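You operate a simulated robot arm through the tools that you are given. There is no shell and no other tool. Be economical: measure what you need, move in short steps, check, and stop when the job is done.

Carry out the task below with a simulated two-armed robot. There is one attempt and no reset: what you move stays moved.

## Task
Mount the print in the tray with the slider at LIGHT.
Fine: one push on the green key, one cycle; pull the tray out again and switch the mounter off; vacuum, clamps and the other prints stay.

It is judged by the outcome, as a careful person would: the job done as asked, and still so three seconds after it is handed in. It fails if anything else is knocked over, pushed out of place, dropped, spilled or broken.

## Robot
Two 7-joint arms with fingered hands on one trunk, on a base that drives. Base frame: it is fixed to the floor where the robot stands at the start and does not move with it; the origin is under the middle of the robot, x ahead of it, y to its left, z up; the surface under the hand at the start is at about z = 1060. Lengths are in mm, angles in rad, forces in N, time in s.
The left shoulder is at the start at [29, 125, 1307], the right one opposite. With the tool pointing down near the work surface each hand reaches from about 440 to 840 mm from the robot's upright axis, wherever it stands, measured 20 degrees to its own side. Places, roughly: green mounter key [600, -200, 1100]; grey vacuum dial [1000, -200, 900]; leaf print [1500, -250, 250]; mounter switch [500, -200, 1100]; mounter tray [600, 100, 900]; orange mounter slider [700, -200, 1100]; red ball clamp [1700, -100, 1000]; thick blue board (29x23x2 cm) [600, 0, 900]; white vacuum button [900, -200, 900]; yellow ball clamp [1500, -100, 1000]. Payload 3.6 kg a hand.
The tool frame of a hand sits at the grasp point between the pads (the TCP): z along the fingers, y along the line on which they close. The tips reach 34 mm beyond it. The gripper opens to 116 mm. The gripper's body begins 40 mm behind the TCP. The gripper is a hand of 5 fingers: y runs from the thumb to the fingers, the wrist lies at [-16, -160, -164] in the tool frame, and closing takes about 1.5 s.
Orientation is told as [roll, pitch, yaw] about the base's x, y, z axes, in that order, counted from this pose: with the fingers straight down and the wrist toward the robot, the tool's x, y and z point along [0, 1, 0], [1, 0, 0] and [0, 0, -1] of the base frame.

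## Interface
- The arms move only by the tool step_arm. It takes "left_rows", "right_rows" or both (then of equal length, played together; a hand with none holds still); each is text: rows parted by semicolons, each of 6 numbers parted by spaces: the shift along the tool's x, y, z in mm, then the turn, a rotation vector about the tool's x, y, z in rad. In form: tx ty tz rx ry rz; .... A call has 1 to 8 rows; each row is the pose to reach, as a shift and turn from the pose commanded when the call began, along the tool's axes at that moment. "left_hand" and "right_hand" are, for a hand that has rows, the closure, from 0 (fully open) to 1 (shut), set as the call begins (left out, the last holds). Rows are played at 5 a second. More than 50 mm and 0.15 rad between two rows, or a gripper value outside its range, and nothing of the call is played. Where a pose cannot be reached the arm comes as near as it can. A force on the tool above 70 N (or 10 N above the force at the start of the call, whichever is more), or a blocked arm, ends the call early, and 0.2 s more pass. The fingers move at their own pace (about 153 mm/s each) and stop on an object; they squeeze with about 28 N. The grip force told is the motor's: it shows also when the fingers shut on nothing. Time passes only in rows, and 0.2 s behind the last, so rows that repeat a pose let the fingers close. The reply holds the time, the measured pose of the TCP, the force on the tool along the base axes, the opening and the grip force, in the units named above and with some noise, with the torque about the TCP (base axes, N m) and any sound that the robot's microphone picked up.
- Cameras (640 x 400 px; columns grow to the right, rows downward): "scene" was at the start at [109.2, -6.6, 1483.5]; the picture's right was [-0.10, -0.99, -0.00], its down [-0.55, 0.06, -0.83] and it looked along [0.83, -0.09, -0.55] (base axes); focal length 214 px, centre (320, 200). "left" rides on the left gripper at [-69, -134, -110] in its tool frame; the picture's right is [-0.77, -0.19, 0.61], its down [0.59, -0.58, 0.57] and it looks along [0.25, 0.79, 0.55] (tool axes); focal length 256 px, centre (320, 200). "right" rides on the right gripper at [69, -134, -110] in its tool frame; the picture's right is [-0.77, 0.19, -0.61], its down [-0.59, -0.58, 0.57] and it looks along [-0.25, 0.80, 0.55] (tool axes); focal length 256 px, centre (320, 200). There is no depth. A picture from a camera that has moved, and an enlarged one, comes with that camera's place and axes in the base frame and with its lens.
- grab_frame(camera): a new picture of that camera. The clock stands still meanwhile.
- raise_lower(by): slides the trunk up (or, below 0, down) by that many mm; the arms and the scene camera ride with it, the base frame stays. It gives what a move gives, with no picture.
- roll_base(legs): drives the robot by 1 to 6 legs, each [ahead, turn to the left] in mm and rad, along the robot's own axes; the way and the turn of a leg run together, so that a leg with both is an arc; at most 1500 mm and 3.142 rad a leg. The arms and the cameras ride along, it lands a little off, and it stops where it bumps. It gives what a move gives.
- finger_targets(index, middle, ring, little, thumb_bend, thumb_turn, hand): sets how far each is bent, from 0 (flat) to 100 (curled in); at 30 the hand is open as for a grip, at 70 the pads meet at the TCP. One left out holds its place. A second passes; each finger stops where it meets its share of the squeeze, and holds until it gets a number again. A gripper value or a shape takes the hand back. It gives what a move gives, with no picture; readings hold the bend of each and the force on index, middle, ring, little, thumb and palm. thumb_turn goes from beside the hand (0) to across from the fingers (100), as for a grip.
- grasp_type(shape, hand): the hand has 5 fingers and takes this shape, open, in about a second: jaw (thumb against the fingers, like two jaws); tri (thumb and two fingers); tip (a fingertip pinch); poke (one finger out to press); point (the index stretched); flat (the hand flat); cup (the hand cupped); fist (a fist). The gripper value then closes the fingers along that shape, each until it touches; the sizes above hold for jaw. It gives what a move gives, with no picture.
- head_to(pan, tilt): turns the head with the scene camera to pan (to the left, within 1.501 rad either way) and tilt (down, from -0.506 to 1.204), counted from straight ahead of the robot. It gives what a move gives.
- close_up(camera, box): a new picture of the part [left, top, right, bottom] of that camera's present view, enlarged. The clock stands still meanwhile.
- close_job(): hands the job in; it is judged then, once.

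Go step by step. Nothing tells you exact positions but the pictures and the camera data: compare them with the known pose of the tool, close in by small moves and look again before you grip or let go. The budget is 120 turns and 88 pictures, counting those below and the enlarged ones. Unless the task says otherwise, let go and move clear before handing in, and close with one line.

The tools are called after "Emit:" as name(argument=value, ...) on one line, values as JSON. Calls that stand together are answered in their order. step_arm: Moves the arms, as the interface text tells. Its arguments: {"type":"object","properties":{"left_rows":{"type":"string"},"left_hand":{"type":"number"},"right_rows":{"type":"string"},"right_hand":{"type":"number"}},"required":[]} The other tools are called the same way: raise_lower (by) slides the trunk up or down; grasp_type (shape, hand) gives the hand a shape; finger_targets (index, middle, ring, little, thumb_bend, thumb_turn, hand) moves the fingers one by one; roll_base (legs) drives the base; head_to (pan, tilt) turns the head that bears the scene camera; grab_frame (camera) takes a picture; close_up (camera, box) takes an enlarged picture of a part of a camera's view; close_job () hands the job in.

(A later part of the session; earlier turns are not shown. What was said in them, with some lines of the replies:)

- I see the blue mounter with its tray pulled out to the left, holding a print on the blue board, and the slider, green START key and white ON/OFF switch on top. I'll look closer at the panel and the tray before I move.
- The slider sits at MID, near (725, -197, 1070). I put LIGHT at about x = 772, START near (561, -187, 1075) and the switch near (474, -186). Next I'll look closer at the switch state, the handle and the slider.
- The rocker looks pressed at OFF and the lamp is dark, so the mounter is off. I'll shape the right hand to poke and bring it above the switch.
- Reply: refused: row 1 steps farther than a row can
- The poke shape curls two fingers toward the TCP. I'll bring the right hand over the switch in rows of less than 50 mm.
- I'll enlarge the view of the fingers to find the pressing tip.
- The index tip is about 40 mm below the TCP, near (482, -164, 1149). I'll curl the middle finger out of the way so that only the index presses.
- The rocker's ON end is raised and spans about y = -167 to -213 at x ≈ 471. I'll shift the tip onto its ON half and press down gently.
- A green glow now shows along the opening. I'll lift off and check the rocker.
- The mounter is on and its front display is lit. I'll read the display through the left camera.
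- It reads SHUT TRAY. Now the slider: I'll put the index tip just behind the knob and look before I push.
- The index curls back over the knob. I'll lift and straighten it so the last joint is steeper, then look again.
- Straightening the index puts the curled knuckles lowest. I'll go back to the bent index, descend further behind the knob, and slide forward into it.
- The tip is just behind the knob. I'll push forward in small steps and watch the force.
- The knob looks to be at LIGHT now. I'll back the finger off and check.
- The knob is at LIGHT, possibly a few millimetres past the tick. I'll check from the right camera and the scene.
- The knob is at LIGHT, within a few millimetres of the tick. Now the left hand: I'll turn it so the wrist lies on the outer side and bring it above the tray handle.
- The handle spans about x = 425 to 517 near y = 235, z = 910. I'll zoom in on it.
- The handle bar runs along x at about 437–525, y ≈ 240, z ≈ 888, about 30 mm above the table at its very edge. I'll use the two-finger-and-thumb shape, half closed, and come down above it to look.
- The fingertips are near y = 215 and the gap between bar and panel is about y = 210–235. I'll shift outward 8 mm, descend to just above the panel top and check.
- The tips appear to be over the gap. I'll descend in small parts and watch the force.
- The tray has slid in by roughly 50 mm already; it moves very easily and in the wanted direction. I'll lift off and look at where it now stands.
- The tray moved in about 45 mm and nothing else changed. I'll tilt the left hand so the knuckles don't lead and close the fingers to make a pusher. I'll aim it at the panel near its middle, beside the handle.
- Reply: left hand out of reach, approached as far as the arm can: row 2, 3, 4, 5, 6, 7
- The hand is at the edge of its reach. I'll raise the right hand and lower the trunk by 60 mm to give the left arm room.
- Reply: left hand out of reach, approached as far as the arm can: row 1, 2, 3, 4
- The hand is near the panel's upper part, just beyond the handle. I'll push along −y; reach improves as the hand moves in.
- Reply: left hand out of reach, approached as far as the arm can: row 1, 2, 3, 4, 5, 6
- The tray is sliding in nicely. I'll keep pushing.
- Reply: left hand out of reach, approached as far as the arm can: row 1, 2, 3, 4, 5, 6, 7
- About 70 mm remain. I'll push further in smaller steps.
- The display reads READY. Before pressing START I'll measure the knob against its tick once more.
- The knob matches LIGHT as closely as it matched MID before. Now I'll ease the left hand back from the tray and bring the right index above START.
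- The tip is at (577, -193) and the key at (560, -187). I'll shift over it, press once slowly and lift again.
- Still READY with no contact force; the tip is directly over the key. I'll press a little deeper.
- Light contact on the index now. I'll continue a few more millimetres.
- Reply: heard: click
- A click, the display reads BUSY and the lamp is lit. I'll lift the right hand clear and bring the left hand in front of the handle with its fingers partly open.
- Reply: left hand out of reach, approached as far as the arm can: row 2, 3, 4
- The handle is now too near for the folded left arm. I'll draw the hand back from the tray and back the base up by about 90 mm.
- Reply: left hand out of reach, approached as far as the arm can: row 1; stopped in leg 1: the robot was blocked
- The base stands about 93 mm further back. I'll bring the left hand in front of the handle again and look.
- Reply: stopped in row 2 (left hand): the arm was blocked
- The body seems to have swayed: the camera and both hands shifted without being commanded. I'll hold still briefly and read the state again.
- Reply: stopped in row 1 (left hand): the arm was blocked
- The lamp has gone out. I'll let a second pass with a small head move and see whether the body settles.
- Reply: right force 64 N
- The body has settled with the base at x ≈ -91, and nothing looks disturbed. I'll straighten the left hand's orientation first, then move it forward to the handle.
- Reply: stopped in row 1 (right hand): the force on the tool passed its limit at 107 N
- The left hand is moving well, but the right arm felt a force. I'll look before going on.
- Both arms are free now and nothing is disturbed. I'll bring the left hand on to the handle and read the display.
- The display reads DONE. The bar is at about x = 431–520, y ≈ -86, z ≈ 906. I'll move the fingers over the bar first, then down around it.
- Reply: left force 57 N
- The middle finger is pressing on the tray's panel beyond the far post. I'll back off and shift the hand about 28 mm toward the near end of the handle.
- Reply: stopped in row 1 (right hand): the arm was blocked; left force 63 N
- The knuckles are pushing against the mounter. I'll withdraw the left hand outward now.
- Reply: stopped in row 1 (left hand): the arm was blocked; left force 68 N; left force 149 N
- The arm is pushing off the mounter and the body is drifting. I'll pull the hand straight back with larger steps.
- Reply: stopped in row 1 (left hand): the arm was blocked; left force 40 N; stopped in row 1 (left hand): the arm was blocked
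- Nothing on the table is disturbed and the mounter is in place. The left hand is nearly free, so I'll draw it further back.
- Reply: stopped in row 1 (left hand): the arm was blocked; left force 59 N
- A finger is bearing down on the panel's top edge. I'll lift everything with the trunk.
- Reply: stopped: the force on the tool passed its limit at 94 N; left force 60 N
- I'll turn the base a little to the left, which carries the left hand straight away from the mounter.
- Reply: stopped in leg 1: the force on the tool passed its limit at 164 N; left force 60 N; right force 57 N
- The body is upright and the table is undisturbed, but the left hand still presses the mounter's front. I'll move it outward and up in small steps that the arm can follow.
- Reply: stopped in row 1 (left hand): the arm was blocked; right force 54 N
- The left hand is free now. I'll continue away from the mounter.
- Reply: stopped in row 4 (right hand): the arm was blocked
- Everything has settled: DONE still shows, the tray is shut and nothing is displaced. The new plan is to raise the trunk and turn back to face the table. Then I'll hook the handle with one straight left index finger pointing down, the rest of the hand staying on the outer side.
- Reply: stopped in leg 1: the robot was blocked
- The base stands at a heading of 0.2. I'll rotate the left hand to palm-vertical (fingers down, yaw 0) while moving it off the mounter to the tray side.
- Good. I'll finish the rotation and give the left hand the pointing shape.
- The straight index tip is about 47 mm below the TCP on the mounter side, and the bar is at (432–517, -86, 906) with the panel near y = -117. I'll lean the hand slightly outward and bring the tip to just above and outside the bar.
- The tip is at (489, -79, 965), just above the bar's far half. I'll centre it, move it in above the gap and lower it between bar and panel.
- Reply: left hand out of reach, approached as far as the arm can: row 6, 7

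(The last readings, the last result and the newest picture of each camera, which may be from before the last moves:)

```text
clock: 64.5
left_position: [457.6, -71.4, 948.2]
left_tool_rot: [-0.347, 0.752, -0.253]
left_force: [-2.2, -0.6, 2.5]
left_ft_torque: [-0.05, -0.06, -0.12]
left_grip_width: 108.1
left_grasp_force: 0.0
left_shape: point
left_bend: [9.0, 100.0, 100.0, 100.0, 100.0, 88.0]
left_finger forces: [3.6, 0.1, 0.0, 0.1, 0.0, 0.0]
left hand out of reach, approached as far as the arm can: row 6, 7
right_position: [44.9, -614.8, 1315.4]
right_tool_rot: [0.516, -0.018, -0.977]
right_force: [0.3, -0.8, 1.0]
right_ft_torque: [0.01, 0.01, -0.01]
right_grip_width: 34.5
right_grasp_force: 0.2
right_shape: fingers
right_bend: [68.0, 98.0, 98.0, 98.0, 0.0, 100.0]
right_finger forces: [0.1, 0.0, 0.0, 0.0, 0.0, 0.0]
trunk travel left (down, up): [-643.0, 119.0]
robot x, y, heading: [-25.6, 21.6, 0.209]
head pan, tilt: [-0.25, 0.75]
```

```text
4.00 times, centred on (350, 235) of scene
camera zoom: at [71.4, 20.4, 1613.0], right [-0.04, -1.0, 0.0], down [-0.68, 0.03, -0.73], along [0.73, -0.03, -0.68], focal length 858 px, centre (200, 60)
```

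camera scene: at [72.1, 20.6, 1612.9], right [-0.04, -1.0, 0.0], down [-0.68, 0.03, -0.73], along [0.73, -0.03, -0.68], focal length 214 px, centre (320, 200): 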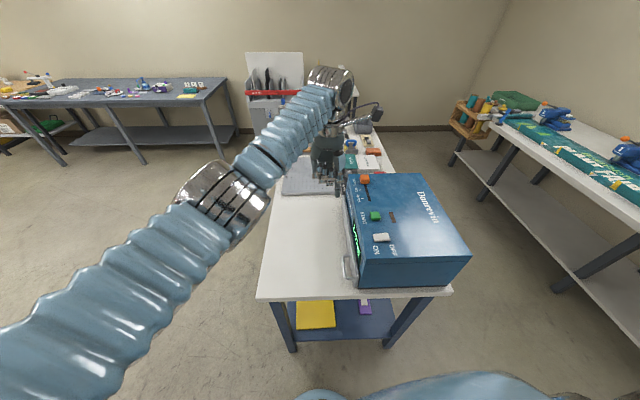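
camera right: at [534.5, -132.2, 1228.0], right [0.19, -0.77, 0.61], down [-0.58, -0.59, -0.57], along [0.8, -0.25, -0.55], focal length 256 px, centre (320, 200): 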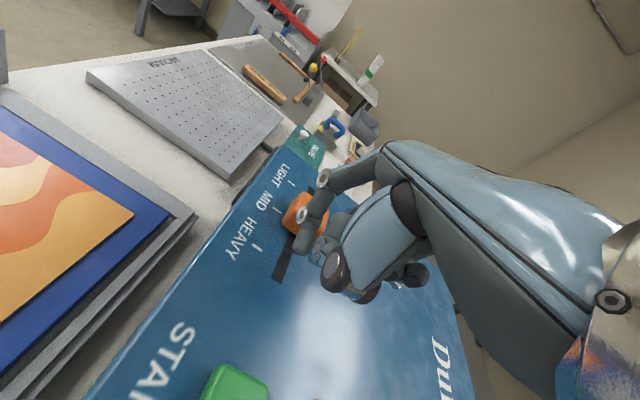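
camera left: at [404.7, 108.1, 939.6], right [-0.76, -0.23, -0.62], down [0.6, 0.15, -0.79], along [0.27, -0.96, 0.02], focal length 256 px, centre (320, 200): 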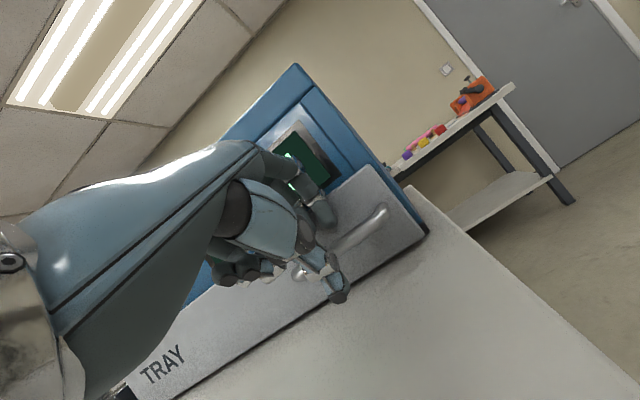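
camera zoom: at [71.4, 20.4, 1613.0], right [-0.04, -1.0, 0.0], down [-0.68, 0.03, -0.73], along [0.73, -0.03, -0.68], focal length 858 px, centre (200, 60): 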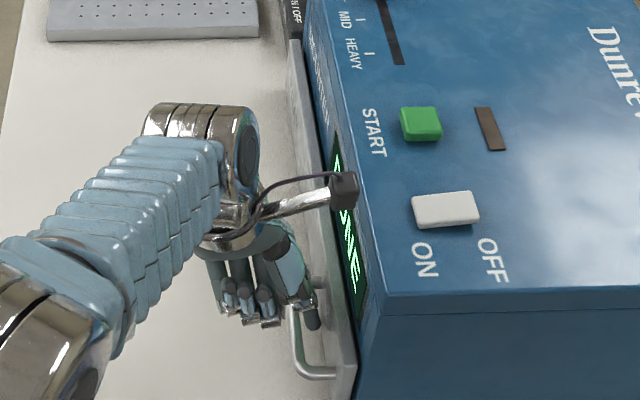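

The tip is inside the handle opening at about bar height. I'll lower the trunk by 20 mm so the finger hooks deeper.

Emit:
step_arm(left_rows="-5 0 0 0 0 0;-5 0 0 0 0 0")

Emit:
raise_lower(by=-20)

```text
clock: 65.2
left_position: [457.5, -73.2, 947.9]
left_tool_rot: [-0.348, 0.754, -0.248]
left_force: [-0.2, 1.1, -0.4]
left_ft_torque: [0.04, 0.05, -0.02]
left_grip_width: 108.2
left_grasp_force: 0.1
left_shape: point
left_bend: [9.0, 100.0, 100.0, 100.0, 100.0, 88.0]
left_finger forces: [1.2, 0.0, 0.0, 0.1, 0.0, 0.0]
right_position: [46.3, -614.1, 1316.5]
right_tool_rot: [0.514, -0.018, -0.974]
right_force: [0.3, -0.2, -0.3]
right_ft_torque: [0.0, -0.02, 0.0]
right_grip_width: 34.4
right_grasp_force: 0.1
right_shape: fingers
right_bend: [68.0, 98.0, 98.0, 98.0, 0.0, 100.0]
right_finger forces: [0.0, 0.0, 0.0, 0.1, 0.0, 0.0]
trunk travel left (down, up): [-643.0, 119.0]
robot x, y, heading: [-19.3, 21.2, 0.208]
head pan, tilt: [-0.25, 0.75]
```

```text
clock: 66.0
left_position: [459.0, -69.6, 932.3]
left_tool_rot: [-0.34, 0.733, -0.25]
left_force: [-18.5, 0.9, 21.0]
left_ft_torque: [-0.2, -0.65, -0.42]
left_grip_width: 108.0
left_grasp_force: 0.0
left_shape: point
left_bend: [9.0, 100.0, 100.0, 100.0, 100.0, 88.0]
left_finger forces: [36.0, 0.1, 0.2, 0.1, 0.1, 0.0]
right_position: [41.9, -613.9, 1297.0]
right_tool_rot: [0.52, -0.019, -0.977]
right_force: [0.3, -0.6, -1.1]
right_ft_torque: [0.01, -0.01, 0.01]
right_grip_width: 34.4
right_grasp_force: 0.1
right_shape: fingers
right_bend: [68.0, 98.0, 98.0, 98.0, 0.0, 100.0]
right_finger forces: [0.0, 0.1, 0.0, 0.0, 0.0, 0.0]
trunk travel left (down, up): [-624.0, 139.0]
robot x, y, heading: [-17.3, 18.6, 0.207]
head pan, tilt: [-0.25, 0.75]
stopped: the force on the tool passed its limit at 81 N (the readings are from after the stop); the commanded pose is now the measured one
```

There is upward resistance. I'll ease up 10 mm and look.

Emit:
raise_lower(by=10)

Emit:
close_up(camera="scene", box=[325, 230, 385, 280])

```text
clock: 66.5
left_position: [460.9, -60.8, 939.1]
left_tool_rot: [-0.329, 0.738, -0.234]
left_force: [-12.7, 0.0, 1.9]
left_ft_torque: [0.08, 0.23, -0.28]
left_grip_width: 108.0
left_grasp_force: 0.1
left_shape: point
left_bend: [10.0, 100.0, 100.0, 100.0, 100.0, 88.0]
left_finger forces: [14.4, 0.0, 0.0, 0.0, 0.0, 0.1]
right_position: [43.2, -613.2, 1306.6]
right_tool_rot: [0.516, -0.018, -0.973]
right_force: [0.4, 0.1, -0.6]
right_ft_torque: [-0.02, -0.01, -0.02]
right_grip_width: 34.6
right_grasp_force: 0.0
right_shape: fingers
right_bend: [68.0, 98.0, 98.0, 98.0, 0.0, 100.0]
right_finger forces: [0.0, 0.0, 0.0, 0.0, 0.0, 0.1]
trunk travel left (down, up): [-634.0, 129.0]
robot x, y, heading: [-21.9, 21.2, 0.209]
head pan, tilt: [-0.25, 0.75]
```

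```text
8.00 times, centred on (355, 255) of scene
camera zoom: at [68.9, 21.7, 1603.6], right [-0.04, -1.0, 0.0], down [-0.68, 0.03, -0.73], along [0.73, -0.03, -0.68], focal length 1716 px, centre (40, -240)
```

zoom: 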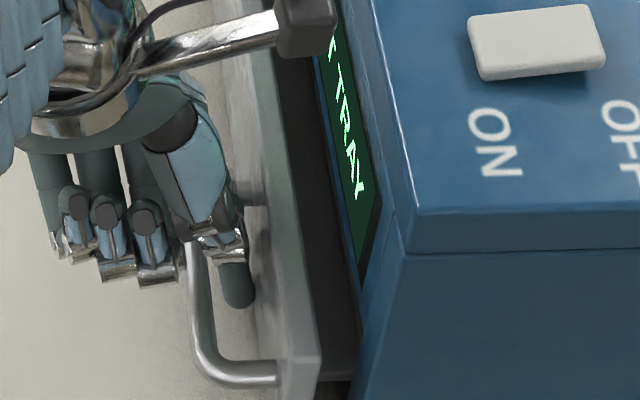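

The finger is hooked and the tray has already started to open; the display reads SHUT TRAY again. I'll pull along +y.

Emit:
step_arm(left_rows="15 -5 1 0 0 0;34 -9 -3 0 0 0;53 -12 -6 0 0 0;73 -16 -10 0 0 0;92 -19 -13 0 0 0;112 -23 -17 0 0 0;131 -26 -20 0 0 0;150 -30 -24 0 0 0")

Emit:
grab_frame(camera="scene")

```text
clock: 68.3
left_position: [457.2, 88.2, 939.1]
left_tool_rot: [-0.338, 0.735, -0.245]
left_force: [-9.0, 0.2, 7.4]
left_ft_torque: [-0.12, -0.18, -0.2]
left_grip_width: 107.8
left_grasp_force: 0.2
left_shape: point
left_bend: [9.0, 100.0, 100.0, 100.0, 100.0, 88.0]
left_finger forces: [12.9, 0.0, 0.0, 0.0, 0.0, 0.0]
right_position: [44.6, -613.5, 1306.8]
right_tool_rot: [0.517, -0.019, -0.975]
right_force: [-0.5, -0.7, -0.3]
right_ft_torque: [-0.02, 0.06, -0.03]
right_grip_width: 34.4
right_grasp_force: 0.1
right_shape: fingers
right_bend: [68.0, 98.0, 98.0, 98.0, 0.0, 100.0]
right_finger forces: [0.0, 0.0, 0.0, 0.1, 0.0, 0.0]
trunk travel left (down, up): [-634.0, 129.0]
robot x, y, heading: [-19.9, 20.4, 0.206]
head pan, tilt: [-0.25, 0.75]
```

```text
4 pictures are left
camera scene: at [69.8, 21.9, 1603.6], right [-0.04, -1.0, 0.0], down [-0.68, 0.03, -0.73], along [0.73, -0.03, -0.68], focal length 214 px, centre (320, 200)
```

scene: 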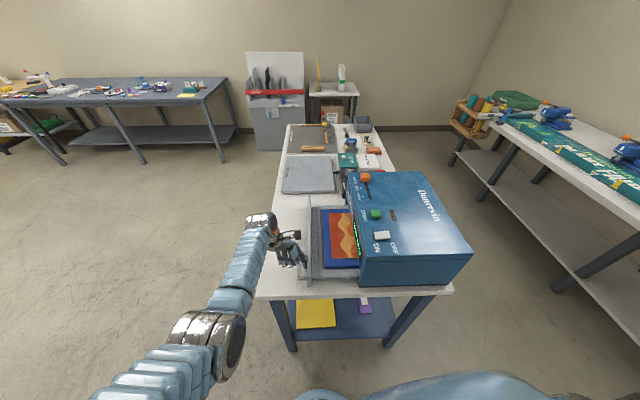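

The tray is half out with the print lying flat. I'll pull the rest of the way.

Emit:
step_arm(left_rows="19 -4 -3 0 0 0;39 -7 -7 0 0 0;58 -11 -10 0 0 0;78 -14 -14 0 0 0;97 -18 -17 0 0 0;116 -21 -21 0 0 0;136 -25 -24 0 0 0;151 -27 -27 0 0 0")

```text
clock: 70.1
left_position: [459.5, 242.3, 941.7]
left_tool_rot: [-0.337, 0.733, -0.245]
left_force: [-9.7, 0.9, 4.0]
left_ft_torque: [-0.1, 0.08, -0.14]
left_grip_width: 108.2
left_grasp_force: 0.1
left_shape: point
left_bend: [9.0, 100.0, 100.0, 100.0, 100.0, 88.0]
left_finger forces: [9.9, 0.2, 0.1, 0.1, 0.0, 0.0]
right_position: [44.6, -612.7, 1306.0]
right_tool_rot: [0.518, -0.019, -0.975]
right_force: [-0.9, -0.6, -0.2]
right_ft_torque: [0.02, -0.03, -0.01]
right_grip_width: 34.7
right_grasp_force: 0.1
right_shape: fingers
right_bend: [68.0, 98.0, 98.0, 98.0, 0.0, 100.0]
right_finger forces: [0.0, 0.0, 0.0, 0.0, 0.0, 0.0]
trunk travel left (down, up): [-634.0, 129.0]
robot x, y, heading: [-21.1, 20.3, 0.206]
head pan, tilt: [-0.25, 0.75]
```

Nearly out. I'll go a few millimetres further, feeling for the end stop.

Emit:
step_arm(left_rows="6 -1 -1 0 0 0;12 -2 -2 0 0 0;17 -3 -3 0 0 0")

```text
clock: 70.9
left_position: [460.2, 258.5, 940.6]
left_tool_rot: [-0.338, 0.733, -0.25]
left_force: [-7.2, -4.3, 2.8]
left_ft_torque: [-0.19, 0.19, -0.46]
left_grip_width: 107.9
left_grasp_force: 0.0
left_shape: point
left_bend: [9.0, 100.0, 100.0, 100.0, 100.0, 88.0]
left_finger forces: [9.8, 0.0, 0.1, 0.0, 0.0, 0.1]
right_position: [44.1, -615.4, 1306.7]
right_tool_rot: [0.517, -0.016, -0.977]
right_force: [-0.7, 0.4, 0.0]
right_ft_torque: [-0.01, -0.02, -0.01]
right_grip_width: 34.5
right_grasp_force: 0.0
right_shape: fingers
right_bend: [68.0, 98.0, 98.0, 98.0, 0.0, 100.0]
right_finger forces: [0.0, 0.0, 0.0, 0.0, 0.1, 0.0]
trunk travel left (down, up): [-634.0, 129.0]
robot x, y, heading: [-17.0, 18.4, 0.206]
head pan, tilt: [-0.25, 0.75]
```

The end stop is reached. I'll ease off the bar and lift the finger straight up out of the handle.

Emit:
step_arm(left_rows="-5 0 2 0 0 0;-7.5 -9 -9 0 0 0;-10 -20 -18 0 0 0;-14 -34 -32 0 0 0;-20 -55 -53 0 0 0;-28 -80 -78 0 0 0;-38 -103 -103 0 0 0")

Emit:
grab_frame(camera="scene")

```text
clock: 72.5
left_position: [456.0, 259.3, 1090.4]
left_tool_rot: [-0.34, 0.735, -0.247]
left_force: [0.2, 0.4, 0.4]
left_ft_torque: [0.0, -0.02, 0.02]
left_grip_width: 107.9
left_grasp_force: 0.2
left_shape: point
left_bend: [8.0, 100.0, 100.0, 100.0, 100.0, 88.0]
left_finger forces: [0.0, 0.0, 0.1, 0.1, 0.0, 0.0]
right_position: [46.2, -613.9, 1305.8]
right_tool_rot: [0.515, -0.018, -0.975]
right_force: [-0.1, -0.2, -0.9]
right_ft_torque: [-0.03, 0.02, 0.02]
right_grip_width: 34.6
right_grasp_force: 0.0
right_shape: fingers
right_bend: [68.0, 98.0, 98.0, 98.0, 0.0, 100.0]
right_finger forces: [0.0, 0.1, 0.1, 0.0, 0.1, 0.0]
trunk travel left (down, up): [-634.0, 129.0]
robot x, y, heading: [-21.9, 17.9, 0.207]
head pan, tilt: [-0.25, 0.75]
```

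```text
3 pictures are left
camera scene: at [71.9, 20.8, 1603.4], right [-0.04, -1.0, 0.0], down [-0.68, 0.03, -0.73], along [0.73, -0.03, -0.68], focal length 214 px, centre (320, 200)
```

scene: 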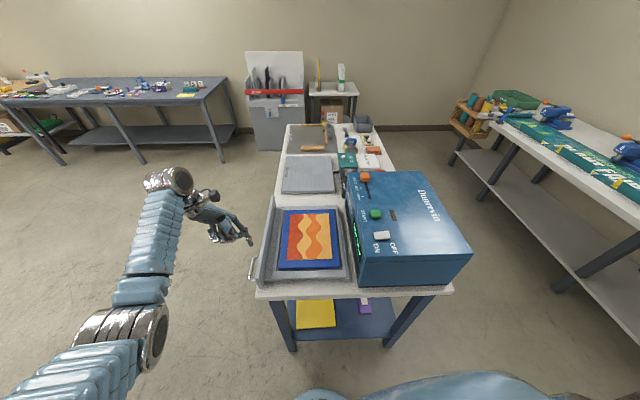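

The tray is fully out with the print mounted flat, and nothing else has moved. Now I'll bring the right hand back over the table to press the OFF side.

Emit:
step_arm(right_rows="38 -3 22 0.033 -0.059 -0.119;77 -7 44 0.066 -0.119 -0.238;115 -10 65 0.098 -0.178 -0.357;153 -13 87 0.131 -0.237 -0.476;192 -17 109 0.164 -0.296 -0.596;230 -20 131 0.197 -0.356 -0.715;269 -24 152 0.229 -0.415 -0.834;307 -27 174 0.262 -0.474 -0.953")

```text
clock: 74.3
left_position: [457.9, 260.1, 1088.8]
left_tool_rot: [-0.34, 0.737, -0.246]
left_force: [0.0, 0.4, -0.1]
left_ft_torque: [0.0, 0.03, -0.02]
left_grip_width: 107.9
left_grasp_force: 0.0
left_shape: point
left_bend: [8.0, 100.0, 100.0, 100.0, 100.0, 88.0]
left_finger forces: [0.0, 0.1, 0.0, 0.0, 0.1, 0.0]
right_position: [323.3, -391.4, 1303.1]
right_tool_rot: [-0.012, 0.002, 0.005]
right_force: [0.9, -0.5, -0.1]
right_ft_torque: [-0.03, 0.02, -0.01]
right_grip_width: 34.4
right_grasp_force: 0.3
right_shape: fingers
right_bend: [68.0, 98.0, 98.0, 98.0, 0.0, 100.0]
right_finger forces: [0.0, 0.1, 0.0, 0.0, 0.1, 0.0]
right hand out of reach, approached as far as the arm can: row 2, 3
trunk travel left (down, up): [-634.0, 129.0]
robot x, y, heading: [-20.2, 21.6, 0.206]
head pan, tilt: [-0.25, 0.75]
```

Now over to just above the OFF half of the rocker.

Emit:
step_arm(right_rows="31 21 15 0 0 0;62 42 35 0 0 0;93 63 60 0 0 0;124 84 85 0 0 0;155 105 110 0 0 0;185 126 135 0 0 0;185 126 150 0 0 0;185 126 150 0 0 0")

Emit:
close_up(camera="right", box=[180, 150, 440, 350])

```text
clock: 76.1
left_position: [456.5, 260.4, 1089.3]
left_tool_rot: [-0.337, 0.736, -0.25]
left_force: [-0.1, 0.4, -0.8]
left_ft_torque: [-0.05, 0.02, 0.01]
left_grip_width: 108.0
left_grasp_force: 0.0
left_shape: point
left_bend: [8.0, 100.0, 100.0, 100.0, 100.0, 88.0]
left_finger forces: [0.0, 0.0, 0.1, 0.0, 0.1, 0.0]
right_position: [448.9, -209.3, 1153.7]
right_tool_rot: [-0.01, -0.002, 0.001]
right_force: [0.2, 0.9, -0.3]
right_ft_torque: [-0.01, 0.01, 0.0]
right_grip_width: 34.3
right_grasp_force: 0.1
right_shape: fingers
right_bend: [68.0, 98.0, 98.0, 98.0, 0.0, 100.0]
right_finger forces: [0.0, 0.0, 0.1, 0.0, 0.0, 0.0]
trunk travel left (down, up): [-634.0, 129.0]
robot x, y, heading: [-23.1, 18.6, 0.207]
head pan, tilt: [-0.25, 0.75]
```

```text
2.00 times, centred on (310, 250) of right
camera zoom: at [315.6, -139.1, 1263.1], right [0.19, -0.76, 0.62], down [-0.58, -0.6, -0.56], along [0.8, -0.25, -0.55], focal length 512 px, centre (340, 100)
```

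zoom: 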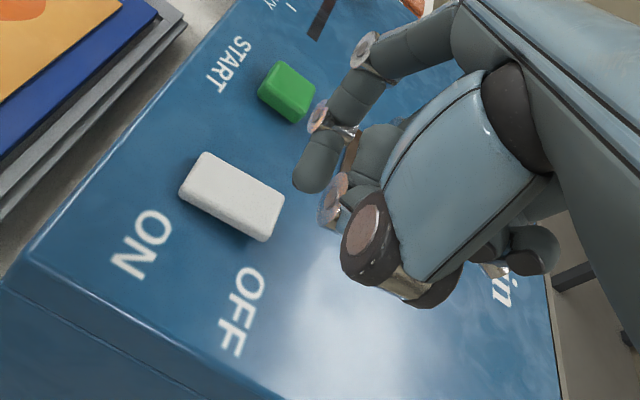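

The tip is at (477, -208) and the OFF half is centred near (471, -201). I'll shift slightly and press down until it clicks, then lift.

Emit:
step_arm(right_rows="7 -6 10 0 0 0;7 -6 22 0 0 0;7 -6 32 0 0 0;7 -6 38 0 0 0;7 -6 43 0 0 0;7 -6 47 0 0 0")

```text
clock: 77.5
left_position: [457.4, 259.6, 1089.7]
left_tool_rot: [-0.338, 0.736, -0.247]
left_force: [0.1, 0.0, -0.1]
left_ft_torque: [0.0, 0.01, -0.02]
left_grip_width: 108.0
left_grasp_force: 0.0
left_shape: point
left_bend: [8.0, 100.0, 100.0, 100.0, 100.0, 88.0]
left_finger forces: [0.0, 0.0, 0.0, 0.1, 0.1, 0.0]
right_position: [443.8, -203.4, 1131.0]
right_tool_rot: [-0.011, -0.002, 0.002]
right_force: [0.7, -0.1, -0.1]
right_ft_torque: [-0.01, -0.01, 0.01]
right_grip_width: 34.6
right_grasp_force: 0.0
right_shape: fingers
right_bend: [68.0, 98.0, 98.0, 98.0, 0.0, 100.0]
right_finger forces: [0.0, 0.0, 0.0, 0.0, 0.1, 0.0]
right hand out of reach, approached as far as the arm can: row 3, 4, 5, 6
trunk travel left (down, up): [-634.0, 129.0]
robot x, y, heading: [-20.2, 16.8, 0.208]
head pan, tilt: [-0.25, 0.75]
```

The arm can't go lower from here, so I'll press with the trunk: down 20 mm, then a little more.

Emit:
raise_lower(by=-20)

Emit:
raise_lower(by=-5)

```text
clock: 78.2
left_position: [456.9, 258.9, 1071.0]
left_tool_rot: [-0.34, 0.734, -0.245]
left_force: [0.2, -0.4, -0.3]
left_ft_torque: [-0.01, 0.0, 0.0]
left_grip_width: 108.0
left_grasp_force: 0.0
left_shape: point
left_bend: [8.0, 100.0, 100.0, 100.0, 100.0, 88.0]
left_finger forces: [0.1, 0.0, 0.1, 0.1, 0.0, 0.0]
right_position: [445.6, -204.5, 1110.6]
right_tool_rot: [-0.01, -0.002, 0.004]
right_force: [-0.2, -0.2, 0.5]
right_ft_torque: [0.01, 0.0, -0.01]
right_grip_width: 34.6
right_grasp_force: 0.0
right_shape: fingers
right_bend: [68.0, 98.0, 98.0, 98.0, 0.0, 100.0]
right_finger forces: [0.0, 0.0, 0.0, 0.1, 0.0, 0.0]
trunk travel left (down, up): [-614.0, 149.0]
robot x, y, heading: [-21.4, 19.8, 0.208]
head pan, tilt: [-0.25, 0.75]
```

```text
clock: 78.8
left_position: [456.6, 260.1, 1065.6]
left_tool_rot: [-0.338, 0.735, -0.249]
left_force: [-0.2, 0.1, 0.6]
left_ft_torque: [0.0, -0.05, 0.02]
left_grip_width: 107.9
left_grasp_force: 0.0
left_shape: point
left_bend: [8.0, 100.0, 100.0, 100.0, 100.0, 88.0]
left_finger forces: [0.0, 0.0, 0.0, 0.1, 0.0, 0.0]
right_position: [444.5, -204.0, 1105.4]
right_tool_rot: [-0.011, -0.001, 0.004]
right_force: [0.5, 0.4, -0.6]
right_ft_torque: [0.01, -0.02, -0.02]
right_grip_width: 34.2
right_grasp_force: 0.0
right_shape: fingers
right_bend: [68.0, 98.0, 98.0, 98.0, 0.0, 100.0]
right_finger forces: [0.0, 0.0, 0.0, 0.0, 0.1, 0.0]
trunk travel left (down, up): [-609.0, 154.0]
robot x, y, heading: [-23.4, 20.2, 0.209]
head pan, tilt: [-0.25, 0.75]
```

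No force is felt, as with the first press. I'll check the display and the rocker.

Emit:
close_up(camera="scene", box=[330, 170, 450, 290])

```text
3.33 times, centred on (390, 230) of scene
camera zoom: at [73.0, 21.4, 1578.4], right [-0.04, -1.0, 0.0], down [-0.68, 0.03, -0.73], along [0.73, -0.03, -0.68], focal length 715 px, centre (87, 100)
```

zoom: 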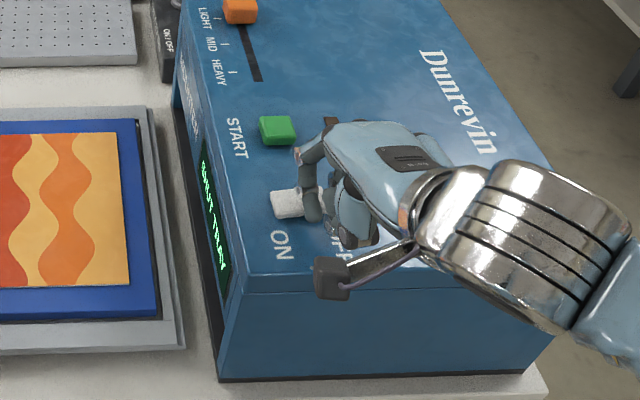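

The display is still lit and the finger is over the OFF half. I'll press a few millimetres deeper, listening for force or a click.

Emit:
raise_lower(by=-4)

Emit:
raise_lower(by=-3)

```text
clock: 79.3
left_position: [456.3, 257.6, 1061.1]
left_tool_rot: [-0.339, 0.735, -0.247]
left_force: [0.3, 0.1, 0.3]
left_ft_torque: [0.02, 0.0, 0.03]
left_grip_width: 107.8
left_grasp_force: 0.1
left_shape: point
left_bend: [8.0, 100.0, 100.0, 100.0, 100.0, 88.0]
left_finger forces: [0.0, 0.0, 0.0, 0.1, 0.0, 0.0]
right_position: [444.8, -205.4, 1102.8]
right_tool_rot: [-0.011, 0.0, 0.003]
right_force: [-2.2, -0.7, 2.1]
right_ft_torque: [0.03, 0.04, 0.0]
right_grip_width: 33.6
right_grasp_force: 1.2
right_shape: fingers
right_bend: [69.0, 98.0, 98.0, 98.0, 0.0, 100.0]
right_finger forces: [2.4, 0.0, 0.1, 0.1, 0.1, 0.1]
trunk travel left (down, up): [-605.0, 158.0]
robot x, y, heading: [-22.7, 17.7, 0.214]
head pan, tilt: [-0.25, 0.75]
```

```text
clock: 79.8
left_position: [457.8, 260.0, 1060.2]
left_tool_rot: [-0.338, 0.733, -0.244]
left_force: [0.3, -0.4, -0.2]
left_ft_torque: [0.01, -0.04, -0.03]
left_grip_width: 108.4
left_grasp_force: 0.1
left_shape: point
left_bend: [8.0, 100.0, 100.0, 100.0, 100.0, 88.0]
left_finger forces: [0.0, 0.1, 0.0, 0.0, 0.0, 0.1]
right_position: [445.8, -204.6, 1100.7]
right_tool_rot: [-0.01, -0.003, 0.004]
right_force: [-2.3, -1.6, 11.1]
right_ft_torque: [0.09, -0.15, 0.05]
right_grip_width: 32.4
right_grasp_force: 5.2
right_shape: fingers
right_bend: [70.0, 98.0, 98.0, 98.0, 0.0, 100.0]
right_finger forces: [10.1, 0.1, 0.1, 0.1, 0.0, 0.0]
trunk travel left (down, up): [-602.0, 161.0]
robot x, y, heading: [-19.4, 19.6, 0.207]
head pan, tilt: [-0.25, 0.75]
```

It's resisting without a click. In the picture the fingertip was at the rocker's near edge. I'll lift, shift 13 mm forward and press again.

Emit:
raise_lower(by=20)

Emit:
step_arm(right_rows="0 7 0 0 0 0;-1 14 0 0 0 0;-1 14 0 0 0 0")

Emit:
raise_lower(by=-12)

Emit:
raise_lower(by=-4)

```text
clock: 80.5
left_position: [457.3, 258.1, 1078.2]
left_tool_rot: [-0.339, 0.735, -0.247]
left_force: [0.9, 0.1, 0.5]
left_ft_torque: [-0.05, 0.04, 0.04]
left_grip_width: 108.1
left_grasp_force: 0.0
left_shape: point
left_bend: [8.0, 100.0, 100.0, 100.0, 100.0, 88.0]
left_finger forces: [0.0, 0.1, 0.0, 0.1, 0.0, 0.1]
right_position: [446.0, -204.6, 1117.4]
right_tool_rot: [-0.01, 0.002, 0.003]
right_force: [0.6, -0.2, -0.2]
right_ft_torque: [0.0, 0.0, 0.03]
right_grip_width: 34.4
right_grasp_force: 0.1
right_shape: fingers
right_bend: [68.0, 98.0, 98.0, 98.0, 0.0, 100.0]
right_finger forces: [0.0, 0.1, 0.0, 0.1, 0.0, 0.0]
trunk travel left (down, up): [-622.0, 141.0]
robot x, y, heading: [-21.7, 19.3, 0.207]
head pan, tilt: [-0.25, 0.75]
```

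```text
clock: 81.3
left_position: [458.9, 258.4, 1077.3]
left_tool_rot: [-0.338, 0.735, -0.246]
left_force: [-0.4, 0.7, 0.4]
left_ft_torque: [-0.02, 0.0, -0.01]
left_grip_width: 108.2
left_grasp_force: 0.0
left_shape: point
left_bend: [8.0, 100.0, 100.0, 100.0, 100.0, 88.0]
left_finger forces: [0.0, 0.1, 0.1, 0.0, 0.1, 0.0]
right_position: [458.4, -204.6, 1120.7]
right_tool_rot: [-0.011, 0.001, 0.005]
right_force: [0.0, -0.6, 0.2]
right_ft_torque: [-0.01, 0.01, 0.01]
right_grip_width: 34.3
right_grasp_force: 0.0
right_shape: fingers
right_bend: [68.0, 98.0, 98.0, 98.0, 0.0, 100.0]
right_finger forces: [0.1, 0.0, 0.1, 0.0, 0.0, 0.0]
trunk travel left (down, up): [-622.0, 141.0]
robot x, y, heading: [-20.4, 17.9, 0.208]
head pan, tilt: [-0.25, 0.75]
```

```text
clock: 81.9
left_position: [456.7, 258.4, 1066.8]
left_tool_rot: [-0.338, 0.733, -0.246]
left_force: [-1.0, 0.0, -0.4]
left_ft_torque: [0.0, 0.0, 0.0]
left_grip_width: 108.1
left_grasp_force: 0.1
left_shape: point
left_bend: [8.0, 100.0, 100.0, 100.0, 100.0, 88.0]
left_finger forces: [0.0, 0.1, 0.0, 0.0, 0.0, 0.0]
right_position: [460.0, -205.7, 1108.4]
right_tool_rot: [-0.011, -0.002, 0.004]
right_force: [1.8, -1.0, 4.7]
right_ft_torque: [-0.01, -0.05, 0.0]
right_grip_width: 34.2
right_grasp_force: 2.7
right_shape: fingers
right_bend: [68.0, 98.0, 98.0, 98.0, 0.0, 100.0]
right_finger forces: [4.5, 0.1, 0.1, 0.0, 0.0, 0.0]
trunk travel left (down, up): [-610.0, 153.0]
robot x, y, heading: [-21.5, 17.5, 0.211]
head pan, tilt: [-0.25, 0.75]
```

```text
clock: 82.4
left_position: [456.9, 258.7, 1062.9]
left_tool_rot: [-0.339, 0.735, -0.249]
left_force: [0.5, 0.0, 1.0]
left_ft_torque: [0.0, 0.01, 0.01]
left_grip_width: 108.0
left_grasp_force: 0.1
left_shape: point
left_bend: [8.0, 100.0, 100.0, 100.0, 100.0, 88.0]
left_finger forces: [0.1, 0.1, 0.1, 0.1, 0.0, 0.0]
right_position: [459.8, -204.8, 1104.3]
right_tool_rot: [-0.009, -0.006, 0.003]
right_force: [4.5, -3.2, 18.2]
right_ft_torque: [0.13, -0.25, -0.11]
right_grip_width: 32.0
right_grasp_force: 9.2
right_shape: fingers
right_bend: [71.0, 98.0, 98.0, 98.0, 0.0, 100.0]
right_finger forces: [18.7, 0.0, 0.0, 0.0, 0.1, 0.1]
trunk travel left (down, up): [-606.0, 157.0]
robot x, y, heading: [-20.9, 18.6, 0.207]
head pan, tilt: [-0.25, 0.75]
```

Emit:
raise_lower(by=-3)

```text
clock: 82.9
left_position: [458.4, 259.7, 1060.6]
left_tool_rot: [-0.34, 0.735, -0.245]
left_force: [-0.2, -0.5, -0.4]
left_ft_torque: [0.02, 0.01, 0.03]
left_grip_width: 108.0
left_grasp_force: 0.0
left_shape: point
left_bend: [8.0, 100.0, 100.0, 100.0, 100.0, 88.0]
left_finger forces: [0.1, 0.1, 0.1, 0.0, 0.0, 0.0]
right_position: [460.9, -205.7, 1101.6]
right_tool_rot: [-0.009, -0.005, 0.003]
right_force: [8.5, -2.6, 23.4]
right_ft_torque: [0.2, -0.36, -0.1]
right_grip_width: 28.6
right_grasp_force: 11.5
right_shape: fingers
right_bend: [74.0, 98.0, 98.0, 98.0, 0.0, 100.0]
right_finger forces: [22.8, 0.0, 0.1, 0.1, 0.0, 0.0]
trunk travel left (down, up): [-603.0, 160.0]
robot x, y, heading: [-22.9, 17.9, 0.208]
head pan, tilt: [-0.25, 0.75]
```

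The finger is now yielding against a firm stop, so the rocker has most likely tipped. I'll lift clear and use the last picture to check.

Emit:
raise_lower(by=50)

Emit:
step_arm(right_rows="-40 0 -20 0 0 0;-80 0 -20 0 0 0;-120 0 -20 0 0 0;-150 0 -20 0 0 0")

Emit:
close_up(camera="scene", box=[330, 170, 450, 290])

```text
clock: 83.8
left_position: [458.4, 258.3, 1109.4]
left_tool_rot: [-0.339, 0.732, -0.248]
left_force: [0.3, -0.5, -0.8]
left_ft_torque: [0.01, -0.02, 0.01]
left_grip_width: 108.0
left_grasp_force: 0.0
left_shape: point
left_bend: [8.0, 100.0, 100.0, 100.0, 100.0, 88.0]
left_finger forces: [0.0, 0.0, 0.0, 0.0, 0.0, 0.0]
right_position: [458.5, -205.4, 1149.4]
right_tool_rot: [-0.01, 0.003, 0.006]
right_force: [0.9, -0.6, 0.5]
right_ft_torque: [-0.02, 0.01, -0.01]
right_grip_width: 34.4
right_grasp_force: 0.2
right_shape: fingers
right_bend: [68.0, 98.0, 98.0, 98.0, 0.0, 100.0]
right_finger forces: [0.0, 0.1, 0.1, 0.1, 0.1, 0.1]
trunk travel left (down, up): [-653.0, 110.0]
robot x, y, heading: [-20.2, 21.8, 0.208]
head pan, tilt: [-0.25, 0.75]
```

```text
clock: 84.8
left_position: [458.0, 259.0, 1109.0]
left_tool_rot: [-0.337, 0.734, -0.244]
left_force: [-0.2, -0.9, 0.6]
left_ft_torque: [0.01, 0.0, 0.0]
left_grip_width: 108.0
left_grasp_force: 0.1
left_shape: point
left_bend: [8.0, 100.0, 100.0, 100.0, 100.0, 88.0]
left_finger forces: [0.0, 0.0, 0.0, 0.0, 0.0, 0.0]
right_position: [461.0, -355.7, 1170.7]
right_tool_rot: [-0.009, 0.001, 0.005]
right_force: [0.8, -0.6, 0.7]
right_ft_torque: [0.02, 0.01, 0.03]
right_grip_width: 34.6
right_grasp_force: 0.1
right_shape: fingers
right_bend: [68.0, 98.0, 98.0, 98.0, 0.0, 100.0]
right_finger forces: [0.1, 0.1, 0.1, 0.0, 0.0, 0.0]
trunk travel left (down, up): [-653.0, 110.0]
robot x, y, heading: [-20.4, 19.3, 0.208]
head pan, tilt: [-0.25, 0.75]
```

```text
3.33 times, centred on (390, 230) of scene
camera zoom: at [71.5, 20.0, 1622.4], right [-0.04, -1.0, 0.0], down [-0.68, 0.03, -0.73], along [0.73, -0.03, -0.68], focal length 715 px, centre (87, 100)
```

zoom: 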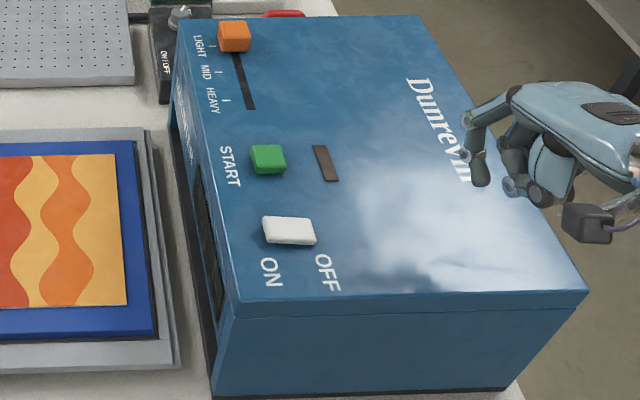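

The display is dark, the rocker is on OFF, the slider is at LIGHT and the tray is out with the print lying flat. Both hands are clear, so I'm handing the job in.

Emit:
close_job()

```text
The job is handed in.
```

I mounted the print with the slider at LIGHT, using one START press and one cycle (the display read DONE). The tray is pulled out again and the mounter is switched off. The left hand pressed hard on the tray panel and the mounter's front while I was trying to grip the handle. I saw no damage or displacement afterwards, and I didn't touch the vacuum, clamps or other prints.
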